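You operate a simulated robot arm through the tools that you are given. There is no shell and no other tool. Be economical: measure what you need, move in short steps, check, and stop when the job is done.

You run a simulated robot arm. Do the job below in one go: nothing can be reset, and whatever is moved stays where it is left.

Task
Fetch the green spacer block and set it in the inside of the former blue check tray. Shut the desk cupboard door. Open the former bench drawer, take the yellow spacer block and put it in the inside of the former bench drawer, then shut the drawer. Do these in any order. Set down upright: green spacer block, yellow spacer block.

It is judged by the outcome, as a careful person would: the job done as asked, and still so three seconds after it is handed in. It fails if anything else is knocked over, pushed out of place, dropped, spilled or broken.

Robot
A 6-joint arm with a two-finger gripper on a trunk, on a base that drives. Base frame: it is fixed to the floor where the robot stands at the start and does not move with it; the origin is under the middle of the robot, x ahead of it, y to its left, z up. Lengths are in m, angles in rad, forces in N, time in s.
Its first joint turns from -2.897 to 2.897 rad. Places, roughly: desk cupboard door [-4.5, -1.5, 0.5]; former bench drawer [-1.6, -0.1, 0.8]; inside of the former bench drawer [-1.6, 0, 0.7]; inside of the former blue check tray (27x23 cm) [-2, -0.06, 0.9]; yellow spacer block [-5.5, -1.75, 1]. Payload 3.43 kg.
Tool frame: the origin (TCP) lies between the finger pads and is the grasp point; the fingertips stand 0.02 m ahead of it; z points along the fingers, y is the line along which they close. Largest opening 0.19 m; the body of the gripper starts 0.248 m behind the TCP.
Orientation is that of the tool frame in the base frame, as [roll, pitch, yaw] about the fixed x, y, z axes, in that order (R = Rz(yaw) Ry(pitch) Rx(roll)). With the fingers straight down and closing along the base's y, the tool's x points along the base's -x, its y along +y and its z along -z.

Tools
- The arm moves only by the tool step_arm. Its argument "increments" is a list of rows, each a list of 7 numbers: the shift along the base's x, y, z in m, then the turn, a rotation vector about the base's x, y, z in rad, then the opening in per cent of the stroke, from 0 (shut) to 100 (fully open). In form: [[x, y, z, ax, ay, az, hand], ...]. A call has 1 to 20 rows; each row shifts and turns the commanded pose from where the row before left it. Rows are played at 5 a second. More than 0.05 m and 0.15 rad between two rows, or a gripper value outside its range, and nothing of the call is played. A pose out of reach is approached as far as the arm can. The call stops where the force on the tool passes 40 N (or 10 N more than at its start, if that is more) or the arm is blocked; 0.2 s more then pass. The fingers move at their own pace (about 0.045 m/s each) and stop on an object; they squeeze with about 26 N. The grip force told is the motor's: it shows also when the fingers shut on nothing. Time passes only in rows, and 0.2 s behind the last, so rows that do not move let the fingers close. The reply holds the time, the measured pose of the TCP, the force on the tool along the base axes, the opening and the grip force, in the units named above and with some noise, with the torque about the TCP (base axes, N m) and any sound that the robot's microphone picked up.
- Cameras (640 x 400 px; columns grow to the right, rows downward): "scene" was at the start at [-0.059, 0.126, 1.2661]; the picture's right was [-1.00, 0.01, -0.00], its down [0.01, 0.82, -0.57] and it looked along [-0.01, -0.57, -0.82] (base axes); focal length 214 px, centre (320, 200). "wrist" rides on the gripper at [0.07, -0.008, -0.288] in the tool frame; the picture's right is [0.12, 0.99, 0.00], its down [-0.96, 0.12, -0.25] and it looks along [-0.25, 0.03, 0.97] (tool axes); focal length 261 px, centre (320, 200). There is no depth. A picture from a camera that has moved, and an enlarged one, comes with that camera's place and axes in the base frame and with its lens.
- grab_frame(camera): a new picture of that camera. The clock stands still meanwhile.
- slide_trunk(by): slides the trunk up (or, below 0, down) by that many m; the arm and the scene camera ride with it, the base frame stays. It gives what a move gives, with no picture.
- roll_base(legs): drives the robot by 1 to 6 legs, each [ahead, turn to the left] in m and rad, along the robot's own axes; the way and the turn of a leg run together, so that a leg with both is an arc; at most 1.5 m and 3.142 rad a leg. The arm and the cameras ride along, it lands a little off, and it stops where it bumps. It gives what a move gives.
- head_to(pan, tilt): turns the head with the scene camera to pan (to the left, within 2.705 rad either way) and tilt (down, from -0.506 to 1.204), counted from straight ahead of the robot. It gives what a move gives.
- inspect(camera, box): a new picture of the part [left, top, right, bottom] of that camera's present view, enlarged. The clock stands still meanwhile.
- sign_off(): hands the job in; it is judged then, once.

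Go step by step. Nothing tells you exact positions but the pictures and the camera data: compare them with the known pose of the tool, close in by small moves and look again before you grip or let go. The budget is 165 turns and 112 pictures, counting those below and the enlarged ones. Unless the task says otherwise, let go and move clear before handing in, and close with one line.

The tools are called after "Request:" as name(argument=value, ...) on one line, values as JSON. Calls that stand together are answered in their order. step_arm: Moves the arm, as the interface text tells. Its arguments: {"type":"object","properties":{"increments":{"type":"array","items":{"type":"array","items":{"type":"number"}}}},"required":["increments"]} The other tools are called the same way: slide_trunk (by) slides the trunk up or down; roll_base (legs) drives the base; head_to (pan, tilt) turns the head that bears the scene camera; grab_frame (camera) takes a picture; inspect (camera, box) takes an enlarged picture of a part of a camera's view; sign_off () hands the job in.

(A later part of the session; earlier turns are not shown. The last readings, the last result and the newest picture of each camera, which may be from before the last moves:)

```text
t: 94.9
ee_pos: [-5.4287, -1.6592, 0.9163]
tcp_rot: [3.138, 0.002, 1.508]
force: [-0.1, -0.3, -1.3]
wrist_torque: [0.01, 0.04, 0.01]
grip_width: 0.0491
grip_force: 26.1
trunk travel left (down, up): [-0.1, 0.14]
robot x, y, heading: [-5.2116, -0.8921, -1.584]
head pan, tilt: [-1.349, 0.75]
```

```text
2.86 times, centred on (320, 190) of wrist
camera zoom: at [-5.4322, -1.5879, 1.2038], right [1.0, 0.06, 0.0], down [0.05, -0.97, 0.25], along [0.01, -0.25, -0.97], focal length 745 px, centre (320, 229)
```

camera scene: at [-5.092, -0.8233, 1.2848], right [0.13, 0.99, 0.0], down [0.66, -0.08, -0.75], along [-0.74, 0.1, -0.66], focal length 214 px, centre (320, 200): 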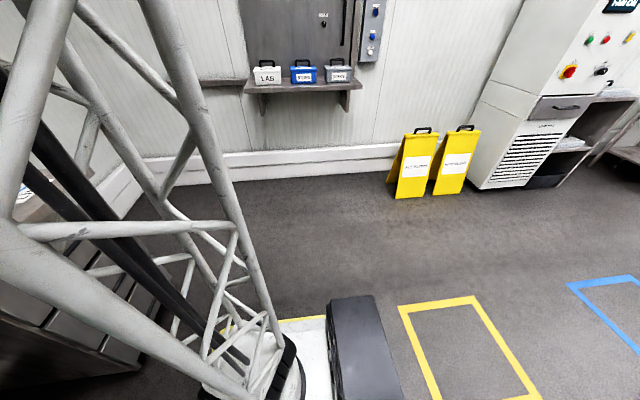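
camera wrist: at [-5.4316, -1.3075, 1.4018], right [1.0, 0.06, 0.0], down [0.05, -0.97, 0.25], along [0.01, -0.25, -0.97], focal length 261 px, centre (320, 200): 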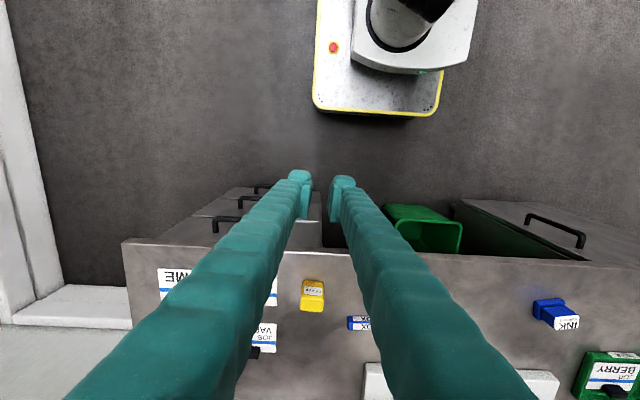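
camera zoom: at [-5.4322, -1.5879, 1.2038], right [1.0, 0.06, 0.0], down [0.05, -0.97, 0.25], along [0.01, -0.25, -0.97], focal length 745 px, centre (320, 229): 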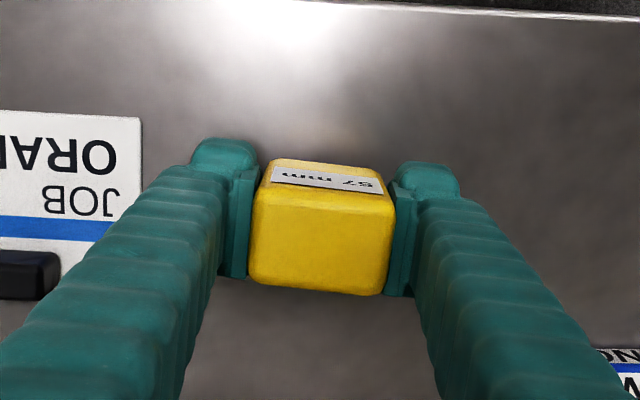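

The block is rising with the fingers this time. Continue lifting gently.

Request:
step_arm(increments=[[0, 0, 0.02, 0, 0, 0, 0], [0, 0, 0.03, 0, 0, 0, 0], [0, 0, 0.03, 0, 0, 0, 0], [0, 0, 0.03, 0, 0, 0, 0], [0, 0, 0.03, 0, 0, 0, 0], [0, 0.02, 0.03, 0, 0, 0, 0], [0, 0.03, 0.02, 0, 0, 0, 0], [0, 0.04, 0.01, 0, 0, 0, 0], [0, 0.04, 0, 0, 0, 0, 0], [0, 0.04, 0, 0, 0, 0, 0], [0, 0.04, 0, 0, 0, 0, 0], [0, 0.04, 0, 0, 0, 0, 0], [0, 0.03, 0, 0, 0, 0, 0]])

Request:
grab_frame(camera="wrist")

```text
t: 97.7
ee_pos: [-5.429, -1.3796, 1.1162]
tcp_rot: [3.14, -0.001, 1.507]
force: [0.0, -0.8, -1.1]
wrist_torque: [0.14, -0.05, -0.02]
grip_width: 0.0488
grip_force: 25.8
trunk travel left (down, up): [-0.1, 0.14]
robot x, y, heading: [-5.2063, -0.8892, -1.583]
head pan, tilt: [-1.349, 0.75]
```

```text
76 pictures are left
camera wrist: at [-5.432, -1.3088, 1.4029], right [1.0, 0.06, 0.0], down [0.05, -0.97, 0.25], along [0.02, -0.25, -0.97], focal length 261 px, centre (320, 200)
```

wrist: 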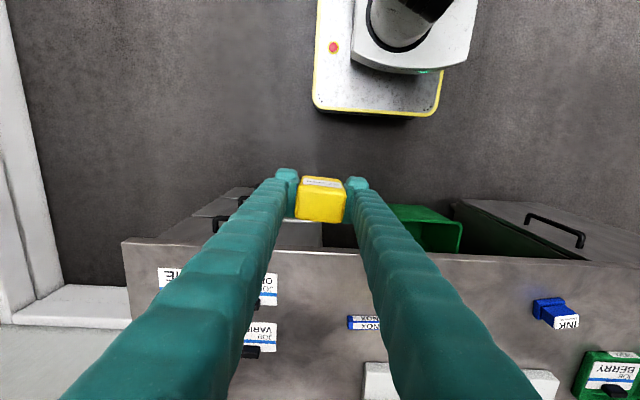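

Yellow block held. Now drive back to the bench: turn to heading 0 and go along the aisle.

Request:
roll_base(legs=[[0, 1.585], [1.5, 0], [1.5, 0]])

```text
t: 116.1
ee_pos: [-1.763, -1.1964, 1.1173]
tcp_rot: [3.142, 0.002, 3.056]
force: [-0.9, 1.3, -0.5]
wrist_torque: [-0.02, -0.02, 0.0]
grip_width: 0.0492
grip_force: 26.0
trunk travel left (down, up): [-0.1, 0.14]
robot x, y, heading: [-2.2486, -0.967, -0.039]
head pan, tilt: [-1.349, 0.75]
```

Request:
roll_base(legs=[[0.42, 0.04], [0, 1.57]])

Request:
grab_frame(camera="wrist")

Request:
grab_frame(camera="scene")

```text
t: 122.7
ee_pos: [-1.6167, -0.4811, 1.1162]
tcp_rot: [3.139, 0.001, -1.618]
force: [0.5, 0.0, -0.5]
wrist_torque: [0.03, 0.03, 0.01]
grip_width: 0.0489
grip_force: 25.6
trunk travel left (down, up): [-0.1, 0.14]
robot x, y, heading: [-1.8246, -0.9753, 1.569]
head pan, tilt: [-1.349, 0.75]
```

```text
75 pictures are left
camera wrist: at [-1.6097, -0.5527, 1.4034], right [-1.0, -0.07, 0.0], down [-0.07, 0.97, 0.25], along [-0.02, 0.25, -0.97], focal length 261 px, centre (320, 200)
```

wrist: 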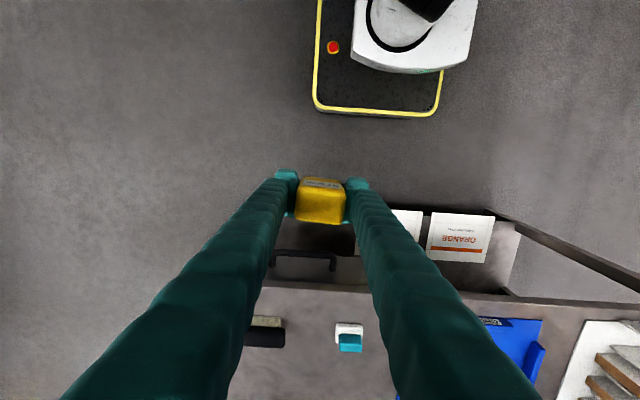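

```text
74 pictures are left
camera scene: at [-1.9409, -1.0428, 1.2819], right [-0.09, -1.0, 0.0], down [-0.68, 0.06, -0.73], along [0.72, -0.07, -0.69], focal length 214 px, centre (320, 200)
```

scene: 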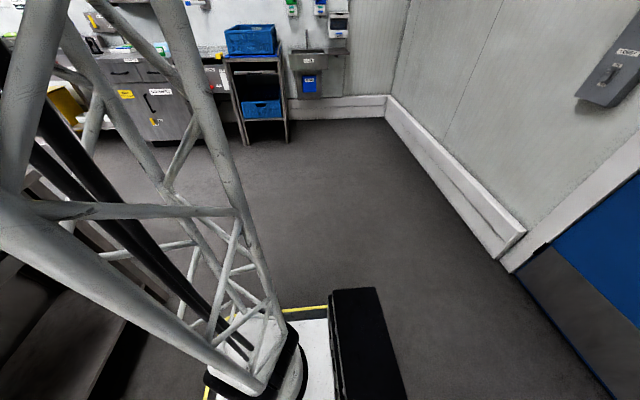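

Drawer handle, sponge, brush and tray are visible. I'll nudge 0.1 m closer so I can park the yellow block on the bench, and meanwhile peek at the far worktable for the green block.

Request:
inspect(camera="scene", box=[0, 0, 360, 170])

Request:
roll_base(legs=[[0.1, 0]])

Request:
step_arm(increments=[[0, 0.04, 0, 0, 0, 0, 0], [0, 0.04, 0, 0, 0, 0, 0], [0, 0.04, 0, 0, 0, 0, 0], [0, 0.04, 0, 0, 0, 0, 0], [0, 0.04, 0, 0, 0, 0, 0], [0, 0.04, 0, 0, 0, 0, 0]])

Request:
grab_frame(camera="wrist")

```text
1.78 times, centred on (180, 85) of scene
camera zoom: at [-1.9409, -1.0428, 1.2819], right [-0.09, -1.0, 0.0], down [-0.68, 0.06, -0.73], along [0.72, -0.07, -0.69], focal length 381 px, centre (569, 404)
```

zoom: 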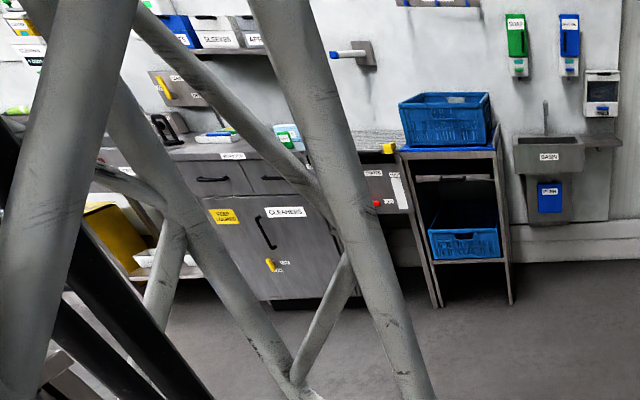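

```text
t: 123.8
ee_pos: [-1.6163, -0.3805, 1.1155]
tcp_rot: [3.14, 0.001, -1.616]
force: [0.5, 0.5, -1.3]
wrist_torque: [0.01, 0.01, 0.04]
grip_width: 0.0492
grip_force: 26.1
trunk travel left (down, up): [-0.1, 0.14]
robot x, y, heading: [-1.827, -0.8757, 1.572]
head pan, tilt: [-1.349, 0.75]
```

```text
t: 125.2
ee_pos: [-1.6167, -0.1407, 1.1161]
tcp_rot: [3.14, 0.002, -1.617]
force: [0.0, -1.2, -0.2]
wrist_torque: [0.24, -0.04, 0.01]
grip_width: 0.0491
grip_force: 25.5
trunk travel left (down, up): [-0.1, 0.14]
robot x, y, heading: [-1.8272, -0.8721, 1.568]
head pan, tilt: [-1.349, 0.75]
```

```text
72 pictures are left
camera wrist: at [-1.6096, -0.2119, 1.4035], right [-1.0, -0.07, 0.0], down [-0.07, 0.97, 0.25], along [-0.02, 0.25, -0.97], focal length 261 px, centre (320, 200)
```

wrist: 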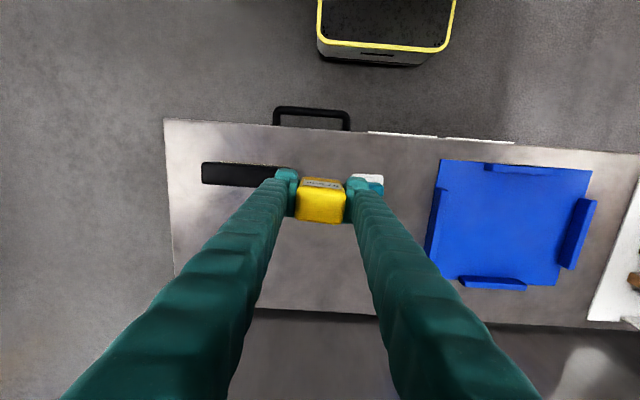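

The bench area behind the brush and sponge is free; bench top ≈0.88. I'll park the yellow block there at (-1.62,0.03).

Request:
step_arm(increments=[[0, 0.04, 0, 0, 0, 0, 0], [0, 0.04, 0, 0, 0, 0, 0], [0, 0.04, 0, 0, 0, 0, 0], [0, 0.04, 0, 0, 0, 0, 0], [0, 0.01, -0.03, 0, 0, 0, 0], [0, 0, -0.04, 0, 0, 0, 0], [0, 0, -0.04, 0, 0, 0, 0], [0, 0, -0.04, 0, 0, 0, 0], [0, 0, -0.03, 0, 0, 0, 0], [0, 0, -0.015, 0, 0, 0, 0]])

Request:
inspect(camera="wrist", box=[180, 70, 460, 270])

```text
t: 127.4
ee_pos: [-1.6165, 0.0299, 0.9234]
tcp_rot: [-3.141, 0.004, -1.619]
force: [0.5, 0.8, 19.5]
wrist_torque: [0.03, -0.02, 0.0]
grip_width: 0.0498
grip_force: 26.1
trunk travel left (down, up): [-0.1, 0.14]
robot x, y, heading: [-1.8258, -0.8711, 1.57]
head pan, tilt: [-1.349, 0.75]
```

```text
2.00 times, centred on (320, 170) of wrist
camera zoom: at [-1.6093, -0.042, 1.21], right [-1.0, -0.07, 0.0], down [-0.07, 0.97, 0.25], along [-0.02, 0.25, -0.97], focal length 521 px, centre (320, 260)
```

zoom: 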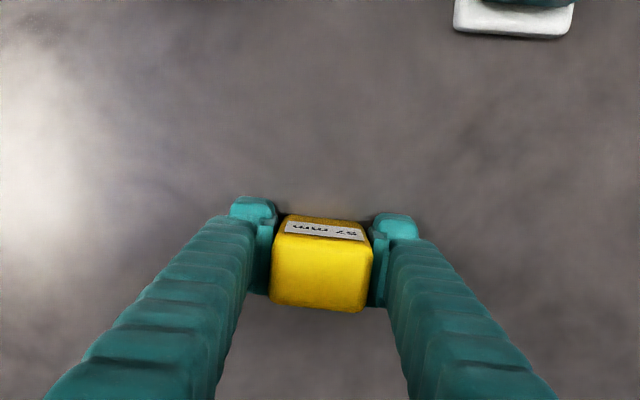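

Contact felt (19 N) — the block is on the bench. Release and lift.

Request:
step_arm(increments=[[0, 0, 0.001, 0, 0, 0, 45], [0, 0, 0, 0, 0, 0, 45], [0, 0, 0, 0, 0, 0, 45], [0, 0, 0.03, 0, 0, 0, 45], [0, 0, 0.04, 0, 0, 0, 45], [0, 0, 0.04, 0, 0, 0, 45], [0, 0, 0.04, 0, 0, 0, 45], [0, 0, 0.04, 0, 0, 0, 45], [0, -0.04, 0, 0, 0, 0, 45], [0, -0.045, 0, 0, 0, 0, 45], [0, -0.045, 0, 0, 0, 0, 45], [0, -0.045, 0, 0, 0, 0, 45], [0, -0.045, 0, 0, 0, 0, 45], [0, -0.045, 0, 0, 0, 0, 45], [0, -0.045, 0, 0, 0, 0, 45], [0, -0.045, 0, 0, 0, 0, 45]])

Request:
roll_base(legs=[[-0.15, 0]])

Request:
grab_frame(camera="wrist")

```text
t: 130.8
ee_pos: [-1.6163, -0.3251, 1.11]
tcp_rot: [3.139, 0.001, -1.617]
force: [-0.3, 0.6, -0.5]
wrist_torque: [-0.29, 0.08, -0.02]
grip_width: 0.0856
grip_force: 0.1
trunk travel left (down, up): [-0.1, 0.14]
robot x, y, heading: [-1.827, -0.8744, 1.567]
head pan, tilt: [-1.349, 0.75]
```

```text
t: 132.2
ee_pos: [-1.6168, -0.4759, 1.1115]
tcp_rot: [-3.141, 0.0, -1.619]
force: [0.8, 0.1, -0.2]
wrist_torque: [0.0, 0.02, -0.01]
grip_width: 0.0857
grip_force: 0.0
trunk travel left (down, up): [-0.1, 0.14]
robot x, y, heading: [-1.8279, -1.026, 1.571]
head pan, tilt: [-1.349, 0.75]
```

```text
70 pictures are left
camera wrist: at [-1.6102, -0.5468, 1.3991], right [-1.0, -0.07, 0.0], down [-0.07, 0.97, 0.25], along [-0.02, 0.25, -0.97], focal length 261 px, centre (320, 200)
```

wrist: 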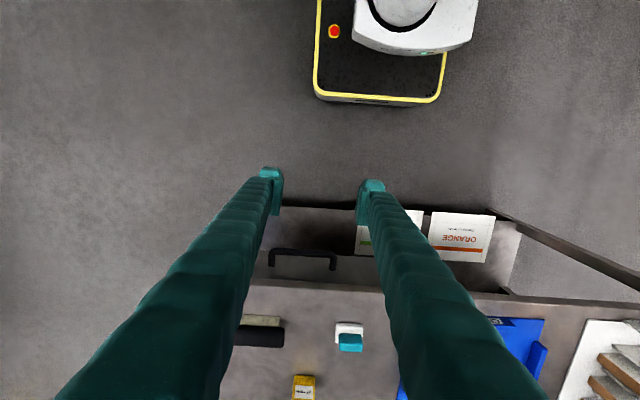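

Drawer bar handle centre ≈(-1.59,-0.264,0.81), bar along x. I'll yaw the gripper so it closes across the bar, then tilt ~45° toward the bench.

Request:
step_arm(increments=[[0, 0, 0, 0, 0, 0.147, 20], [0, 0, 0, 0, 0, 0.147, 20], [0, 0, 0, 0, 0, 0.147, 20], [0, 0, 0, 0, 0, 0.147, 20], [0, 0, 0, 0, 0, 0.147, 20], [0, 0, 0, 0, 0, 0.147, 20], [0, 0, 0, 0, 0, 0.147, 20], [0, 0, 0, 0, 0, 0.147, 20], [0, 0, 0, 0, 0, 0.147, 20], [0, 0, 0, 0, 0, 0.147, 20], [0, 0, 0, 0, 0, 0.147, 20]])

Request:
step_arm(increments=[[0, 0, 0, 0.13, 0, 0, 20], [0, 0, 0, 0.13, 0, 0, 20], [0, 0, 0, 0.13, 0, 0, 20], [0, 0, 0, 0.13, 0, 0, 20], [0, 0, 0, 0.13, 0, 0, 20], [0, 0, 0, 0.13, 0, 0, 20]])

Request:
grab_frame(camera="wrist")

```text
t: 134.6
ee_pos: [-1.6171, -0.4766, 1.112]
tcp_rot: [3.14, 0.0, -0.001]
force: [0.5, -0.2, 0.7]
wrist_torque: [0.02, 0.02, 0.0]
grip_width: 0.0379
grip_force: 0.1
trunk travel left (down, up): [-0.1, 0.14]
robot x, y, heading: [-1.8257, -1.0222, 1.572]
head pan, tilt: [-1.349, 0.75]
```

```text
t: 136.2
ee_pos: [-1.5847, -0.4407, 1.0409]
tcp_rot: [-2.456, 0.101, 0.002]
force: [-0.6, -0.3, -0.8]
wrist_torque: [0.06, -0.14, -0.18]
grip_width: 0.0381
grip_force: 0.1
trunk travel left (down, up): [-0.1, 0.14]
robot x, y, heading: [-1.8262, -1.0242, 1.575]
head pan, tilt: [-1.349, 0.75]
stopped in row 6: the arm was blocked; the commanded pose is now the measured one
```

```text
69 pictures are left
camera wrist: at [-1.491, -0.6156, 1.2604], right [0.06, -0.77, -0.64], down [-0.94, -0.25, 0.22], along [-0.32, 0.59, -0.74], focal length 261 px, centre (320, 200)
```

wrist: 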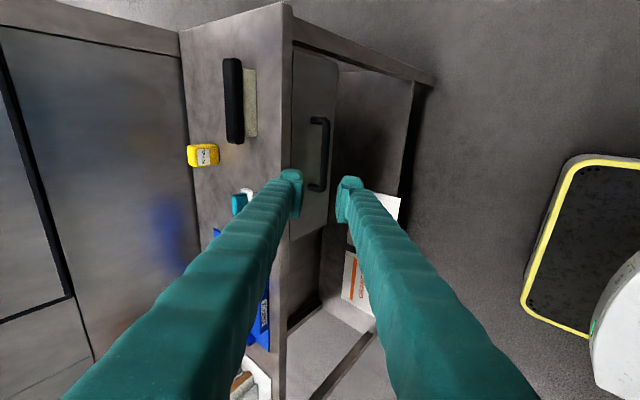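

The tool is tilted ~40° and lined up with the bar handle. Advance along the tool axis to just before it and check.

Request:
step_arm(increments=[[0, 0.028, -0.035, 0, 0, 0, 20], [0, 0.028, -0.035, 0, 0, 0, 20], [0, 0.028, -0.035, 0, 0, 0, 20], [0, 0.028, -0.035, 0, 0, 0, 20], [0, 0.02, -0.025, 0, 0, 0, 20]])

Request:
grab_frame(camera="wrist")

```text
t: 137.4
ee_pos: [-1.5852, -0.3107, 0.8806]
tcp_rot: [-2.45, 0.096, 0.001]
force: [0.3, 0.1, 0.3]
wrist_torque: [0.01, -0.04, -0.04]
grip_width: 0.0379
grip_force: 0.0
trunk travel left (down, up): [-0.1, 0.14]
robot x, y, heading: [-1.8243, -1.0229, 1.571]
head pan, tilt: [-1.349, 0.75]
```

```text
68 pictures are left
camera wrist: at [-1.4929, -0.4868, 1.1003], right [0.06, -0.76, -0.64], down [-0.95, -0.25, 0.21], along [-0.32, 0.59, -0.74], focal length 261 px, centre (320, 200)
```

wrist: 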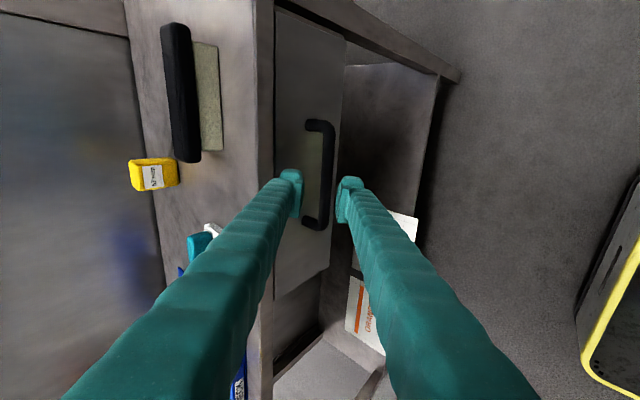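

The bar lies between the fingers; advance the rest.

Request:
step_arm(increments=[[0, 0.015, -0.018, 0, 0, 0, 20], [0, 0.015, -0.018, 0, 0, 0, 20]])

Request:
inspect(camera="wrist", box=[240, 100, 400, 250])

```text
t: 138.0
ee_pos: [-1.5863, -0.2793, 0.8453]
tcp_rot: [-2.451, 0.098, 0.002]
force: [0.2, -0.4, 1.2]
wrist_torque: [0.04, -0.03, -0.05]
grip_width: 0.038
grip_force: 0.1
trunk travel left (down, up): [-0.1, 0.14]
robot x, y, heading: [-1.8284, -1.022, 1.578]
head pan, tilt: [-1.349, 0.75]
```

```text
2.67 times, centred on (320, 175) of wrist
camera zoom: at [-1.4935, -0.4563, 1.0639], right [0.06, -0.77, -0.64], down [-0.95, -0.25, 0.21], along [-0.32, 0.59, -0.74], focal length 695 px, centre (320, 267)
```

zoom: 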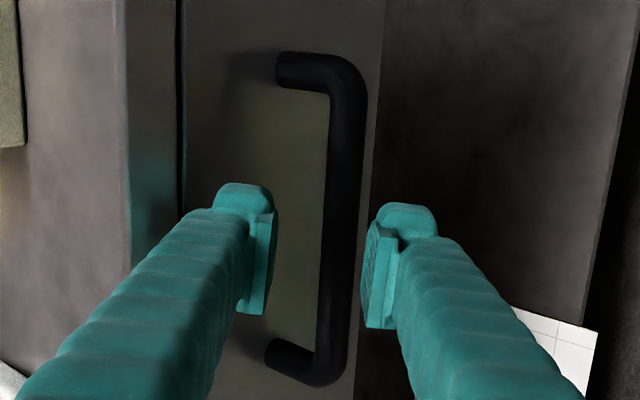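

Request:
step_arm(increments=[[0, 0.003, -0.02, 0, 0, 0, 20], [0, 0.009, -0.012, 0, 0, 0, 20]])

Request:
inspect(camera="wrist", box=[240, 100, 400, 250])

```text
t: 138.6
ee_pos: [-1.5857, -0.2683, 0.8132]
tcp_rot: [-2.45, 0.095, 0.002]
force: [-1.2, 0.2, 0.1]
wrist_torque: [-0.02, -0.03, -0.04]
grip_width: 0.0381
grip_force: 0.1
trunk travel left (down, up): [-0.1, 0.14]
robot x, y, heading: [-1.8233, -1.0235, 1.572]
head pan, tilt: [-1.349, 0.75]
```

```text
2.67 times, centred on (320, 175) of wrist
camera zoom: at [-1.4935, -0.4445, 1.0308], right [0.06, -0.77, -0.64], down [-0.95, -0.25, 0.21], along [-0.32, 0.59, -0.74], focal length 695 px, centre (320, 267)
```

zoom: 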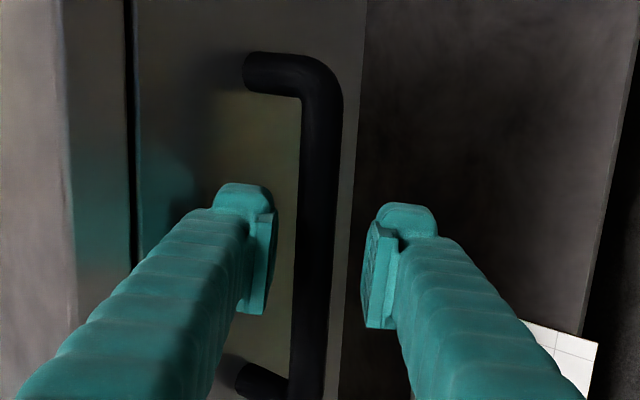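

Request:
step_arm(increments=[[0, 0.012, -0.015, 0, 0, 0, 20], [0, 0.009, -0.011, 0, 0, 0, 20]])

Request:
inspect(camera="wrist", box=[240, 100, 400, 250])

```text
t: 139.1
ee_pos: [-1.5857, -0.2568, 0.7948]
tcp_rot: [-2.45, 0.095, 0.002]
force: [-4.7, -27.6, 13.1]
wrist_torque: [1.21, -0.12, 0.14]
grip_width: 0.0318
grip_force: 0.1
trunk travel left (down, up): [-0.1, 0.14]
robot x, y, heading: [-1.8271, -1.0258, 1.569]
head pan, tilt: [-1.349, 0.75]
stopped in row 2: the force on the tool passed its limit at 62 N (the readings are from after the stop); the commanded pose is now the measured one
```

```text
2.67 times, centred on (320, 175) of wrist
camera zoom: at [-1.4927, -0.4328, 1.013], right [0.06, -0.76, -0.64], down [-0.95, -0.25, 0.21], along [-0.32, 0.59, -0.74], focal length 695 px, centre (320, 267)
```

zoom: 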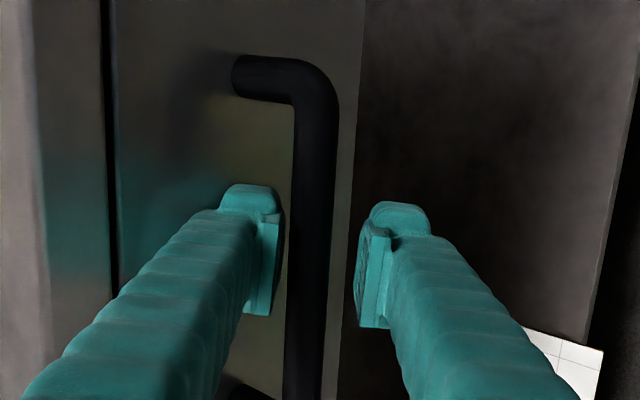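

The upper fingertip touches the drawer face, with the bar between the fingers. Close the gripper on the bar.

Request:
step_arm(increments=[[0, -0.003, 0.003, 0, 0, 0, 0], [0, 0, 0, 0, 0, 0, 0], [0, 0, 0, 0, 0, 0, 0], [0, 0, 0, 0, 0, 0, 0]])

Request:
inspect(camera="wrist", box=[240, 100, 400, 250])

```text
t: 140.1
ee_pos: [-1.5851, -0.2566, 0.7968]
tcp_rot: [-2.451, 0.097, -0.001]
force: [6.4, 1.2, -1.5]
wrist_torque: [0.06, -1.31, 1.34]
grip_width: 0.016
grip_force: 45.3
trunk travel left (down, up): [-0.1, 0.14]
robot x, y, heading: [-1.8265, -1.0201, 1.57]
head pan, tilt: [-1.349, 0.75]
```

```text
2.67 times, centred on (320, 175) of wrist
camera zoom: at [-1.4921, -0.4337, 1.0153], right [0.06, -0.77, -0.64], down [-0.95, -0.25, 0.21], along [-0.32, 0.59, -0.74], focal length 695 px, centre (320, 267)
```

zoom: 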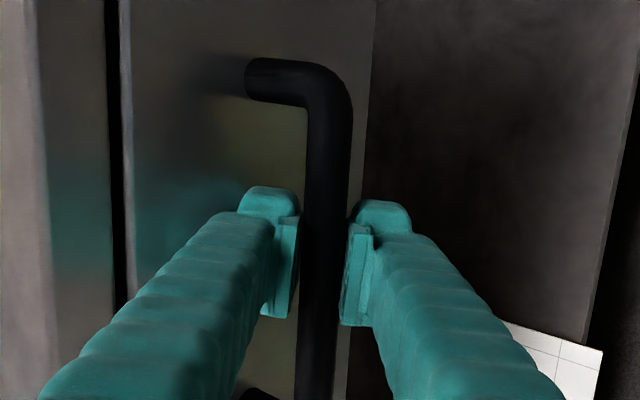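

Bar gripped (0.016 m). I'll pull the drawer by reversing the base gently.

Request:
roll_base(legs=[[-0.08, 0]])

Request:
grab_frame(camera="wrist")

```text
t: 141.2
ee_pos: [-1.5844, -0.3372, 0.7963]
tcp_rot: [-2.45, 0.095, -0.001]
force: [11.1, 0.1, -4.0]
wrist_torque: [0.02, -1.2, 1.4]
grip_width: 0.0158
grip_force: 45.1
trunk travel left (down, up): [-0.1, 0.14]
robot x, y, heading: [-1.8243, -1.1036, 1.573]
head pan, tilt: [-1.349, 0.75]
```

```text
63 pictures are left
camera wrist: at [-1.4921, -0.5143, 1.0153], right [0.06, -0.77, -0.64], down [-0.95, -0.25, 0.21], along [-0.32, 0.59, -0.74], focal length 261 px, centre (320, 200)
```

wrist: 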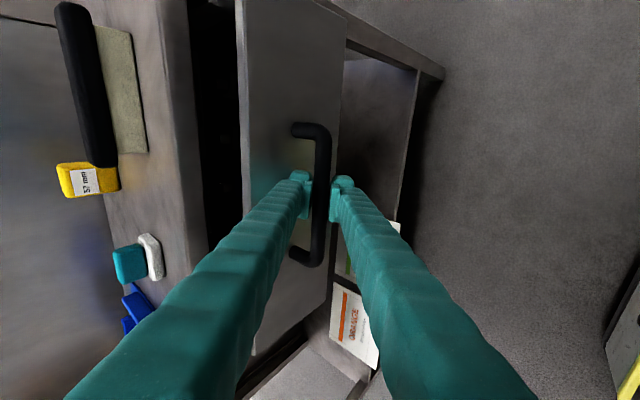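

Request:
roll_base(legs=[[-0.14, 0]])

Request:
grab_frame(camera="wrist")

```text
t: 142.5
ee_pos: [-1.585, -0.4802, 0.7978]
tcp_rot: [-2.451, 0.095, -0.001]
force: [5.1, 0.0, -3.3]
wrist_torque: [0.03, -1.16, 1.41]
grip_width: 0.0156
grip_force: 44.7
trunk travel left (down, up): [-0.1, 0.14]
robot x, y, heading: [-1.8256, -1.2456, 1.57]
head pan, tilt: [-1.349, 0.75]
```

```text
62 pictures are left
camera wrist: at [-1.4921, -0.6561, 1.0153], right [0.06, -0.77, -0.64], down [-0.95, -0.25, 0.21], along [-0.32, 0.59, -0.74], focal length 261 px, centre (320, 200)
```

wrist: 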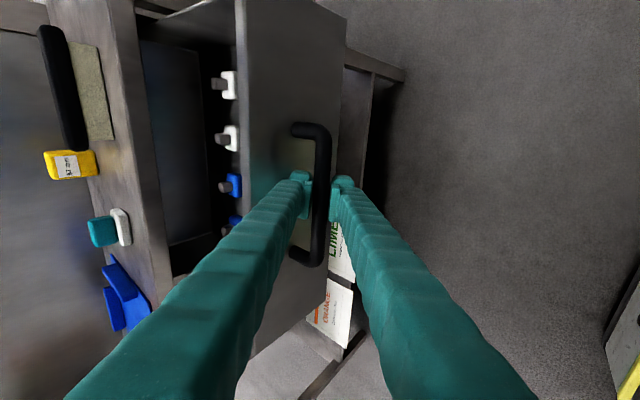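

The drawer is open ~0.22 m, with small knobs/parts along its front wall. Release the handle and back off, then look in from above.

Request:
step_arm(increments=[[0, 0, 0, 0, 0, 0, 20], [0, 0, 0, 0, 0, 0, 20], [0, 0, 0, 0, 0, 0, 20], [0, -0.015, 0.018, 0, 0, 0, 20], [0, -0.02, 0.025, 0, 0, 0, 20], [0, -0.028, 0.035, 0, 0, 0, 20], [0, -0.028, 0.035, 0, 0, 0, 20], [0, -0.01, 0.045, 0, 0, 0, 20], [0, 0, 0.045, 0, 0, 0, 20], [0, 0, 0.045, 0, 0, 0, 20]])

Request:
step_arm(increments=[[0, 0, 0.03, -0.12, 0, 0, 20], [0, 0, 0.03, -0.12, 0, 0, 20], [0, 0, 0.03, -0.12, 0, 0, 20], [0, 0.0, 0, -0.12, 0, 0, 20], [0, 0.0, 0, -0.12, 0, 0, 20], [0, 0.0, 0, -0.09, 0, 0, 20]])

Request:
grab_frame(camera="wrist")

```text
t: 144.9
ee_pos: [-1.5664, -0.5552, 0.974]
tcp_rot: [-2.539, 0.164, -0.01]
force: [-0.2, 0.3, 0.1]
wrist_torque: [0.01, -0.06, -0.05]
grip_width: 0.0378
grip_force: 0.1
trunk travel left (down, up): [-0.1, 0.14]
robot x, y, heading: [-1.8266, -1.2478, 1.569]
head pan, tilt: [-1.349, 0.75]
stopped in row 10: the arm was blocked; the commanded pose is now the measured one
```

```text
t: 146.3
ee_pos: [-1.5667, -0.5575, 1.0662]
tcp_rot: [3.052, 0.119, -0.111]
force: [-0.4, -0.8, 0.9]
wrist_torque: [0.2, -0.07, -0.04]
grip_width: 0.0381
grip_force: 0.2
trunk travel left (down, up): [-0.1, 0.14]
robot x, y, heading: [-1.8271, -1.2445, 1.569]
head pan, tilt: [-1.349, 0.75]
```

```text
61 pictures are left
camera wrist: at [-1.4587, -0.5342, 1.341], right [0.02, -1.0, 0.08], down [-0.93, 0.01, 0.37], along [-0.37, -0.08, -0.93], focal length 261 px, centre (320, 200)
```

wrist: 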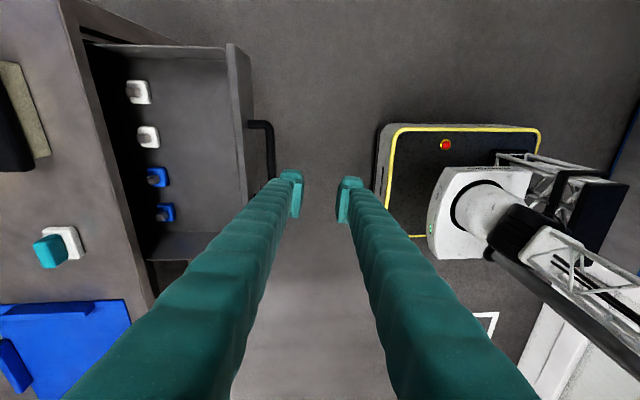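

Straighten the tool and yaw back so the camera faces the bench.

Request:
step_arm(increments=[[0, 0, 0.02, 0.076, -0.127, 0, 45], [0, 0, 0.02, 0, 0, -0.147, 45], [0, 0, 0, 0, 0, -0.147, 45], [0, 0, 0, 0, 0, -0.147, 45], [0, 0, 0, 0, 0, -0.147, 45], [0, 0, 0, 0, 0, -0.147, 45], [0, 0, 0, 0, 0, -0.147, 45], [0, 0, 0, 0, 0, -0.147, 45], [0, 0, 0, 0, 0, -0.147, 45], [0, 0, 0, 0, 0, -0.147, 45], [0, 0, 0, 0, 0, -0.147, 45]])

Request:
step_arm(increments=[[-0.01, 0.03, 0, 0, 0, 0, 45], [-0.01, 0.03, 0, 0, 0, 0, 45], [-0.01, 0.03, 0, 0, 0, 0, 45], [-0.01, 0.03, 0, 0, 0, 0, 45], [-0.01, 0.03, 0, 0, 0, 0, 45]])

Request:
grab_frame(camera="wrist")

```text
t: 148.7
ee_pos: [-1.5662, -0.557, 1.1052]
tcp_rot: [3.141, 0.003, -1.578]
force: [0.3, 0.1, -0.2]
wrist_torque: [-0.02, 0.01, -0.01]
grip_width: 0.0854
grip_force: 0.2
trunk travel left (down, up): [-0.1, 0.14]
robot x, y, heading: [-1.8234, -1.2447, 1.568]
head pan, tilt: [-1.349, 0.75]
```

```text
t: 149.9
ee_pos: [-1.6172, -0.4076, 1.1072]
tcp_rot: [3.139, 0.003, -1.574]
force: [0.6, -0.9, -0.1]
wrist_torque: [0.16, 0.03, 0.01]
grip_width: 0.0854
grip_force: 0.1
trunk travel left (down, up): [-0.1, 0.14]
robot x, y, heading: [-1.8234, -1.2447, 1.568]
head pan, tilt: [-1.349, 0.75]
```

```text
60 pictures are left
camera wrist: at [-1.6075, -0.4786, 1.3939], right [-0.99, -0.11, 0.0], down [-0.11, 0.96, 0.25], along [-0.03, 0.25, -0.97], focal length 261 px, centre (320, 200)
```

wrist: 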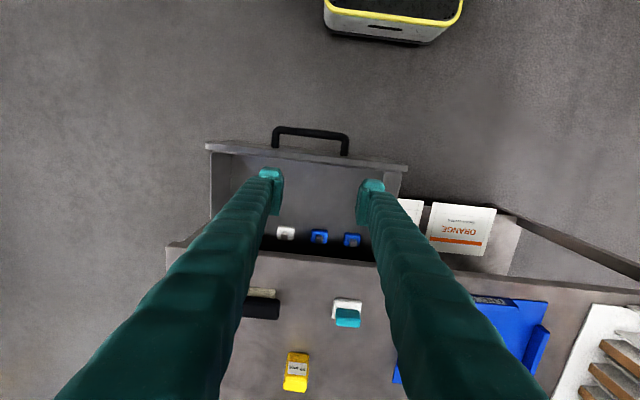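

The drawer interior has a clear space at about (-1.62,-0.33) in front of the pegs. Drive ahead to fetch the yellow block from the bench top.

Request:
roll_base(legs=[[0.36, 0]])

Request:
step_arm(increments=[[0, 0.025, 0, 0, 0, -0.045, 45], [0, 0.025, 0, 0, 0, 0, 45], [0, 0.025, 0, 0, 0, 0, 45], [0, 0, -0.03, 0, 0, 0, 45], [0, 0, -0.04, 0, 0, 0, 45]])

Request:
grab_frame(camera="wrist")

```text
t: 152.2
ee_pos: [-1.6193, -0.0477, 1.1066]
tcp_rot: [3.14, 0.003, -1.575]
force: [-0.3, 0.0, -0.1]
wrist_torque: [-0.01, 0.0, -0.05]
grip_width: 0.0854
grip_force: 0.0
trunk travel left (down, up): [-0.1, 0.14]
robot x, y, heading: [-1.8275, -0.8887, 1.572]
head pan, tilt: [-1.349, 0.75]
```

```text
t: 153.4
ee_pos: [-1.6194, 0.0278, 1.0364]
tcp_rot: [3.139, -0.002, -1.619]
force: [0.4, -0.7, 0.5]
wrist_torque: [-0.03, -0.01, 0.03]
grip_width: 0.0855
grip_force: 0.1
trunk travel left (down, up): [-0.1, 0.14]
robot x, y, heading: [-1.8271, -0.8828, 1.577]
head pan, tilt: [-1.349, 0.75]
```

```text
59 pictures are left
camera wrist: at [-1.6127, -0.043, 1.324], right [-1.0, -0.07, 0.0], down [-0.07, 0.97, 0.25], along [-0.02, 0.25, -0.97], focal length 261 px, centre (320, 200)
```

wrist: 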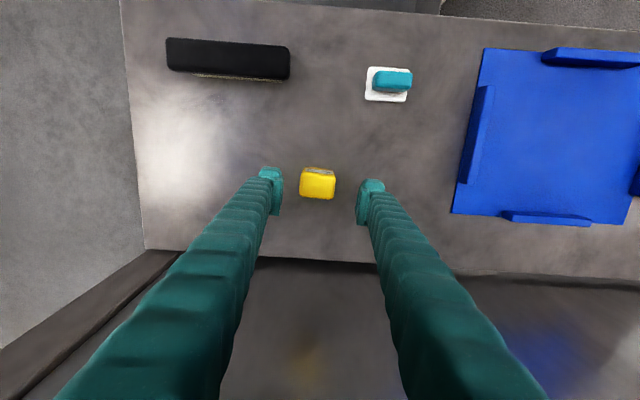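

Centred over the yellow block. Descend, grip, lift.

Request:
step_arm(increments=[[0.003, 0.001, -0.04, 0, 0, 0, 45], [0, 0, -0.04, 0, 0, 0, 45], [0, 0, -0.033, 0, 0, 0, 45], [0, 0, 0, 0, 0, 0, 0], [0, 0, 0, 0, 0, 0, 0], [0, 0, 0, 0, 0, 0, 0], [0, 0, 0, 0, 0, 0, 0], [0, 0, 0, 0, 0, 0, 0], [0, 0, 0.015, 0, 0, 0, 0], [0, 0, 0.025, 0, 0, 0, 0], [0, 0, 0.03, 0, 0, 0, 0], [0, 0, 0.04, 0, 0, 0, 0], [0, 0, 0.04, 0, 0, 0, 0], [0, 0, 0.03, 0, 0, 0, 0]])

Request:
roll_base(legs=[[-0.34, 0]])

Request:
grab_frame(camera="wrist")

```text
t: 156.4
ee_pos: [-1.6164, 0.0286, 1.1034]
tcp_rot: [3.141, 0.0, -1.62]
force: [-0.1, -0.5, -2.0]
wrist_torque: [0.0, -0.03, 0.01]
grip_width: 0.0487
grip_force: 26.0
trunk travel left (down, up): [-0.1, 0.14]
robot x, y, heading: [-1.8248, -0.8864, 1.576]
head pan, tilt: [-1.349, 0.75]
```

```text
t: 158.7
ee_pos: [-1.6173, -0.3122, 1.1032]
tcp_rot: [3.14, 0.001, -1.62]
force: [-0.5, 0.1, -1.2]
wrist_torque: [0.03, -0.03, -0.01]
grip_width: 0.0492
grip_force: 25.7
trunk travel left (down, up): [-0.1, 0.14]
robot x, y, heading: [-1.8263, -1.2302, 1.573]
head pan, tilt: [-1.349, 0.75]
```

```text
58 pictures are left
camera wrist: at [-1.6106, -0.3834, 1.3908], right [-1.0, -0.07, 0.0], down [-0.07, 0.97, 0.25], along [-0.02, 0.25, -0.97], focal length 261 px, centre (320, 200)
```

wrist: 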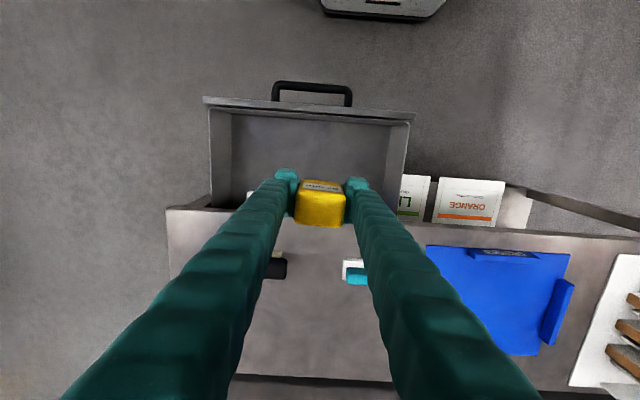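

Held. Descend into the open drawer at y≈-0.335.

Request:
step_arm(increments=[[0.01, -0.022, -0.02, 0, 0, 0, 0], [0, 0, -0.04, 0, 0, 0, 0], [0, 0, -0.04, 0, 0, 0, 0], [0, 0, -0.04, 0, 0, 0, 0], [0, 0, -0.04, 0, 0, 0, 0], [0, 0, -0.04, 0, 0, 0, 0], [0, 0, -0.04, 0, 0, 0, 0], [0, 0, -0.03, 0, 0, 0, 0]])

Request:
grab_frame(camera="wrist")

```text
t: 160.4
ee_pos: [-1.6065, -0.3341, 0.8127]
tcp_rot: [3.14, 0.003, -1.619]
force: [0.1, 0.1, -0.9]
wrist_torque: [0.05, -0.01, 0.02]
grip_width: 0.0488
grip_force: 25.7
trunk travel left (down, up): [-0.1, 0.14]
robot x, y, heading: [-1.8269, -1.2306, 1.573]
head pan, tilt: [-1.349, 0.75]
```

```text
57 pictures are left
camera wrist: at [-1.6002, -0.4054, 1.1001], right [-1.0, -0.07, 0.0], down [-0.07, 0.97, 0.25], along [-0.02, 0.25, -0.97], focal length 261 px, centre (320, 200)
```

wrist: 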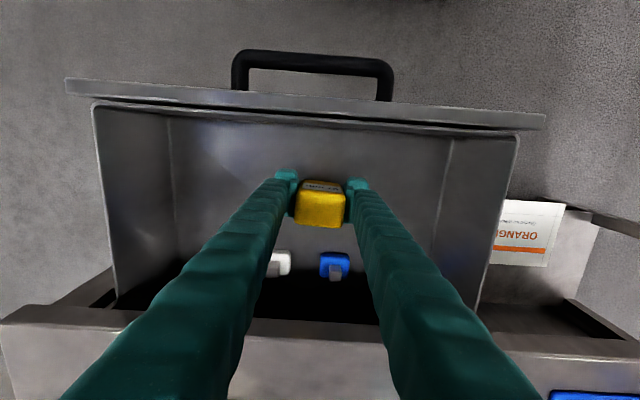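

Request:
step_arm(increments=[[0, 0, -0.03, 0, 0, 0, 0], [0, 0, -0.03, 0, 0, 0, 0], [0, 0, -0.02, 0, 0, 0, 0], [0, 0, -0.015, 0, 0, 0, 0], [0, 0, -0.015, 0, 0, 0, 0], [0, 0, -0.012, 0, 0, 0, 0], [0, 0, -0.012, 0, 0, 0, 0], [0, 0, -0.012, 0, 0, 0, 0]])

Request:
grab_frame(camera="wrist")

```text
t: 161.2
ee_pos: [-1.6059, -0.3312, 0.7464]
tcp_rot: [3.141, 0.007, -1.617]
force: [-1.4, 1.1, 16.0]
wrist_torque: [-0.21, 0.04, -0.02]
grip_width: 0.0491
grip_force: 26.2
trunk travel left (down, up): [-0.1, 0.14]
robot x, y, heading: [-1.8192, -1.2276, 1.574]
head pan, tilt: [-1.349, 0.75]
stopped in row 3: the force on the tool passed its limit at 87 N (the readings are from after the stop); the commanded pose is now the measured one
```

```text
56 pictures are left
camera wrist: at [-1.6007, -0.4058, 1.0322], right [-1.0, -0.07, 0.0], down [-0.07, 0.96, 0.26], along [-0.02, 0.26, -0.97], focal length 261 px, centre (320, 200)
```

wrist: 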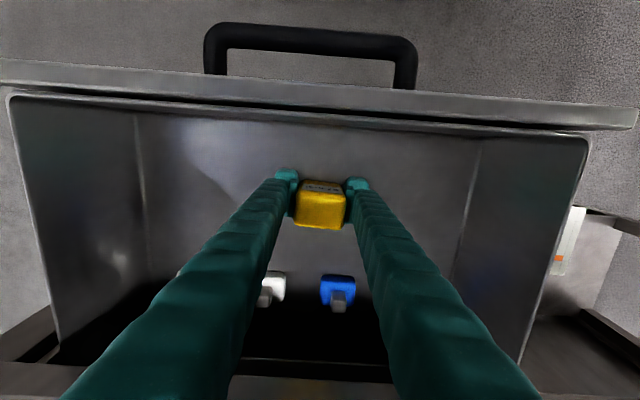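

The block is on the drawer floor. Release with a small opening and lift out.

Request:
step_arm(increments=[[0, 0, 0.002, 0, 0, 0, 40], [0, 0, 0, 0, 0, 0, 40], [0, 0, 0, 0, 0, 0, 40], [0, 0, 0.02, 0, 0, 0, 40], [0, 0, 0.04, 0, 0, 0, 40], [0, 0, 0.04, 0, 0, 0, 40], [0, 0, 0.04, 0, 0, 0, 40]])

Request:
grab_frame(camera="wrist")

```text
t: 162.8
ee_pos: [-1.6073, -0.3316, 0.8851]
tcp_rot: [3.142, 0.008, -1.618]
force: [-0.2, 0.1, -1.2]
wrist_torque: [-0.04, -0.01, -0.01]
grip_width: 0.0762
grip_force: 0.0
trunk travel left (down, up): [-0.1, 0.14]
robot x, y, heading: [-1.8275, -1.2279, 1.569]
head pan, tilt: [-1.349, 0.75]
```

```text
55 pictures are left
camera wrist: at [-1.6007, -0.4046, 1.1718], right [-1.0, -0.07, 0.0], down [-0.07, 0.96, 0.25], along [-0.02, 0.25, -0.97], focal length 261 px, centre (320, 200)
```

wrist: 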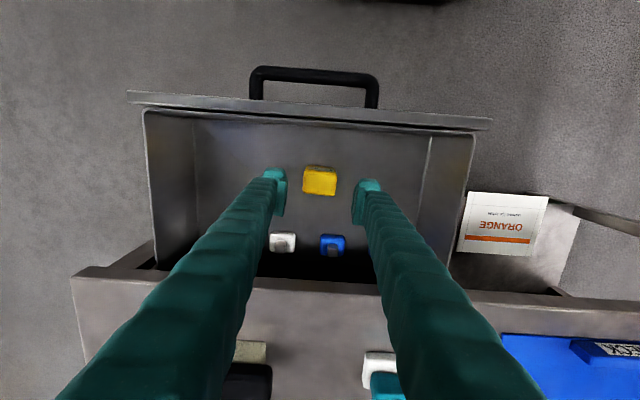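

The yellow block stands in the drawer. Now lift out, close the fingers, and come down in front of the handle to push the drawer shut.

Request:
step_arm(increments=[[0, 0, 0.045, 0, 0, 0, 20], [0, 0, 0.045, 0, 0, 0, 0], [0, -0.045, 0, 0, 0, 0, 0], [0.005, -0.045, 0, 0, 0, 0, 0], [0.005, -0.045, 0, 0, 0, 0, 0], [0.005, -0.045, 0, 0, 0, 0, 0], [0, -0.045, 0, 0, 0, 0, 0], [0, -0.025, 0, 0, 0, 0, 0], [0, 0, -0.04, 0, 0, 0, 0], [0, 0, -0.04, 0, 0, 0, 0], [0, 0, -0.04, 0, 0, 0, 0], [0, 0, -0.04, 0, 0, 0, 0], [0, 0, -0.025, 0, 0, 0, 0]])

Request:
grab_frame(camera="wrist")

```text
t: 165.7
ee_pos: [-1.591, -0.582, 0.7896]
tcp_rot: [-3.141, 0.007, -1.619]
force: [-0.2, -1.0, 0.8]
wrist_torque: [0.08, -0.05, -0.01]
grip_width: 0.0
grip_force: 26.3
trunk travel left (down, up): [-0.1, 0.14]
robot x, y, heading: [-1.8247, -1.2249, 1.573]
head pan, tilt: [-1.349, 0.75]
```

```text
54 pictures are left
camera wrist: at [-1.585, -0.6555, 1.077], right [-1.0, -0.07, 0.0], down [-0.07, 0.96, 0.25], along [-0.02, 0.25, -0.97], focal length 261 px, centre (320, 200)
```

wrist: 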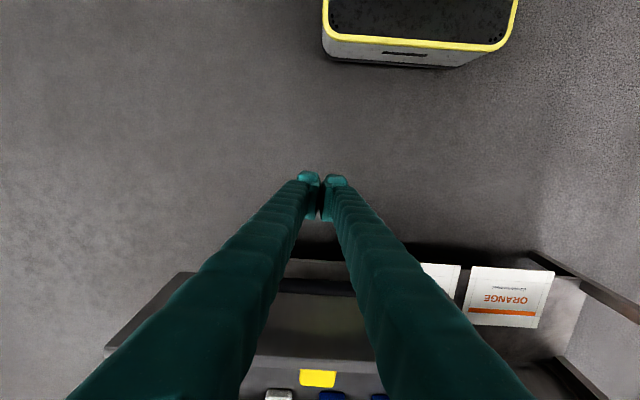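

Request:
step_arm(increments=[[0, 0.02, 0, 0, 0, 0, 0], [0, 0.02, 0, 0, 0, 0, 0], [0, 0.013, 0, 0, 0, 0, 0], [0, 0.013, 0, 0, 0, 0, 0], [0, 0.014, 0, 0, 0, 0, 0], [0, 0.014, 0, 0, 0, 0, 0], [0, 0.014, 0, 0, 0, 0, 0], [0, 0.014, 0, 0, 0, 0, 0], [0, 0.014, 0, 0, 0, 0, 0], [0, 0.014, 0, 0, 0, 0, 0], [0, 0.014, 0, 0, 0, 0, 0], [0, 0.014, 0, 0, 0, 0, 0], [0, 0.014, 0, 0, 0, 0, 0], [0, 0.014, 0, 0, 0, 0, 0], [0, 0.014, 0, 0, 0, 0, 0], [0, 0.014, 0, 0, 0, 0, 0], [0, 0.014, 0, 0, 0, 0, 0], [0, 0.014, 0, 0, 0, 0, 0], [0, 0.014, 0, 0, 0, 0, 0]])

Request:
grab_frame(camera="wrist")

```text
t: 169.7
ee_pos: [-1.591, -0.3063, 0.7904]
tcp_rot: [-3.142, 0.008, -1.617]
force: [0.0, 0.8, 0.8]
wrist_torque: [0.03, -0.04, 0.03]
grip_width: 0.0003
grip_force: 26.0
trunk travel left (down, up): [-0.1, 0.14]
robot x, y, heading: [-1.8304, -1.2275, 1.573]
head pan, tilt: [-1.349, 0.75]
```

```text
53 pictures are left
camera wrist: at [-1.5855, -0.3794, 1.0775], right [-1.0, -0.07, 0.0], down [-0.07, 0.96, 0.26], along [-0.02, 0.25, -0.97], focal length 261 px, centre (320, 200)
```

wrist: 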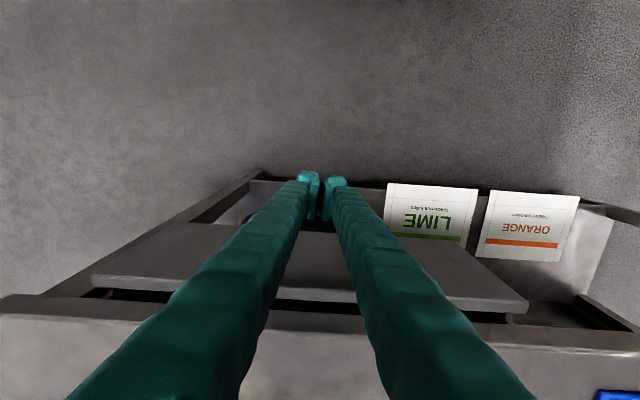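

Nearly shut; a little more until resistance.

Request:
step_arm(increments=[[0, 0.012, 0, 0, 0, 0, 0], [0, 0.012, 0, 0, 0, 0, 0], [0, 0.01, 0, 0, 0, 0, 0], [0, 0.01, 0, 0, 0, 0, 0]])

Request:
grab_frame(camera="wrist")

```text
t: 170.4
ee_pos: [-1.5901, -0.2822, 0.7889]
tcp_rot: [3.139, -0.004, -1.617]
force: [-2.8, -10.2, -0.1]
wrist_torque: [0.09, -0.02, 0.09]
grip_width: 0.0
grip_force: 25.6
trunk travel left (down, up): [-0.1, 0.14]
robot x, y, heading: [-1.8271, -1.2309, 1.573]
head pan, tilt: [-1.349, 0.75]
stopped in row 3: the force on the tool passed its limit at 55 N (the readings are from after the stop); the commanded pose is now the measured one
```

```text
52 pictures are left
camera wrist: at [-1.5841, -0.3514, 1.0766], right [-1.0, -0.07, 0.0], down [-0.07, 0.97, 0.24], along [-0.02, 0.24, -0.97], focal length 261 px, centre (320, 200)
```

wrist: 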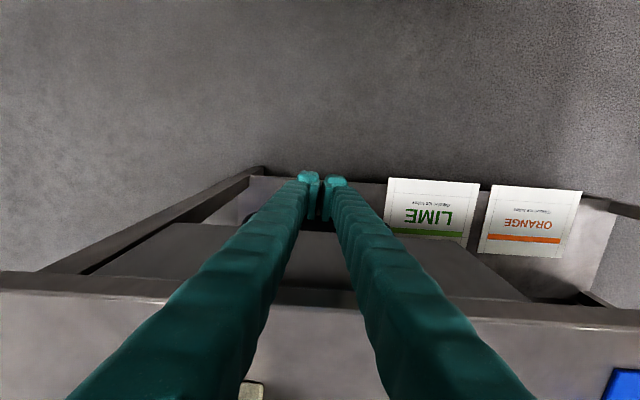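

The drawer is shut. Retreat, then search for the green spacer block.

Request:
step_arm(increments=[[0, -0.03, 0, 0, 0, 0, 0], [0, -0.045, 0, 0, 0, 0, 0], [0, -0.045, 0.01, 0, 0, 0, 0], [0, -0.03, 0.04, 0, 0, 0, 0], [0, 0, 0.045, 0, 0, 0, 0], [0, 0, 0.045, 0, 0, 0, 0], [0, 0, 0.045, 0, 0, 0, 0], [0, 0, 0.045, 0, 0, 0, 0], [0, 0, 0.045, 0, 0, 0, 0], [0, 0, 0.045, 0, 0, 0, 0]])

Request:
head_to(pan=-1.45, tilt=0.25)

Request:
grab_frame(camera="scene")

Request:
grab_frame(camera="wrist")

```text
t: 172.6
ee_pos: [-1.5906, -0.43, 1.1084]
tcp_rot: [3.14, -0.003, -1.618]
force: [0.1, 0.1, 0.4]
wrist_torque: [0.01, 0.04, 0.0]
grip_width: 0.0001
grip_force: 25.4
trunk travel left (down, up): [-0.1, 0.14]
robot x, y, heading: [-1.8239, -1.2266, 1.575]
head pan, tilt: [-1.349, 0.75]
```

```text
t: 173.6
ee_pos: [-1.591, -0.4299, 1.1081]
tcp_rot: [3.139, -0.004, -1.619]
force: [-0.2, 1.0, -0.4]
wrist_torque: [-0.03, 0.01, 0.0]
grip_width: 0.0002
grip_force: 26.0
trunk travel left (down, up): [-0.1, 0.14]
robot x, y, heading: [-1.8242, -1.2302, 1.572]
head pan, tilt: [-1.45, 0.25]
```

```text
51 pictures are left
camera scene: at [-1.9296, -1.2786, 1.3274], right [0.12, -0.99, 0.0], down [-0.25, -0.03, -0.97], along [0.96, 0.12, -0.25], focal length 214 px, centre (320, 200)
```

scene: 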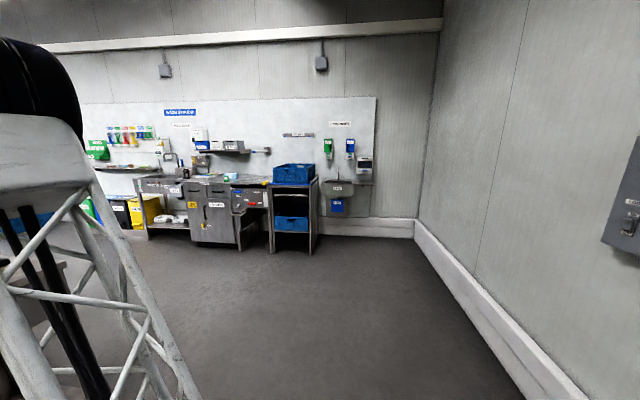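

```text
50 pictures are left
camera wrist: at [-1.5846, -0.4999, 1.3956], right [-1.0, -0.07, 0.0], down [-0.07, 0.97, 0.24], along [-0.02, 0.24, -0.97], focal length 261 px, centre (320, 200)
```

wrist: 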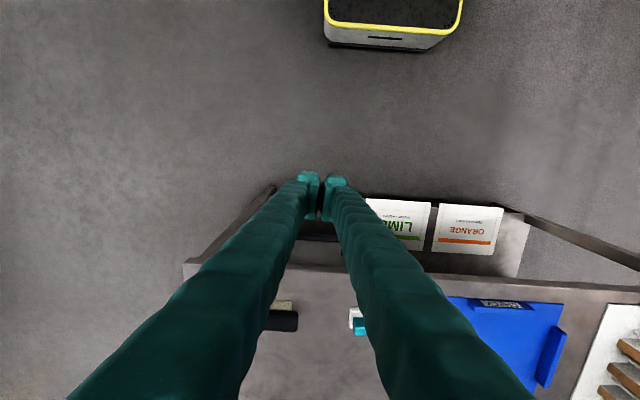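

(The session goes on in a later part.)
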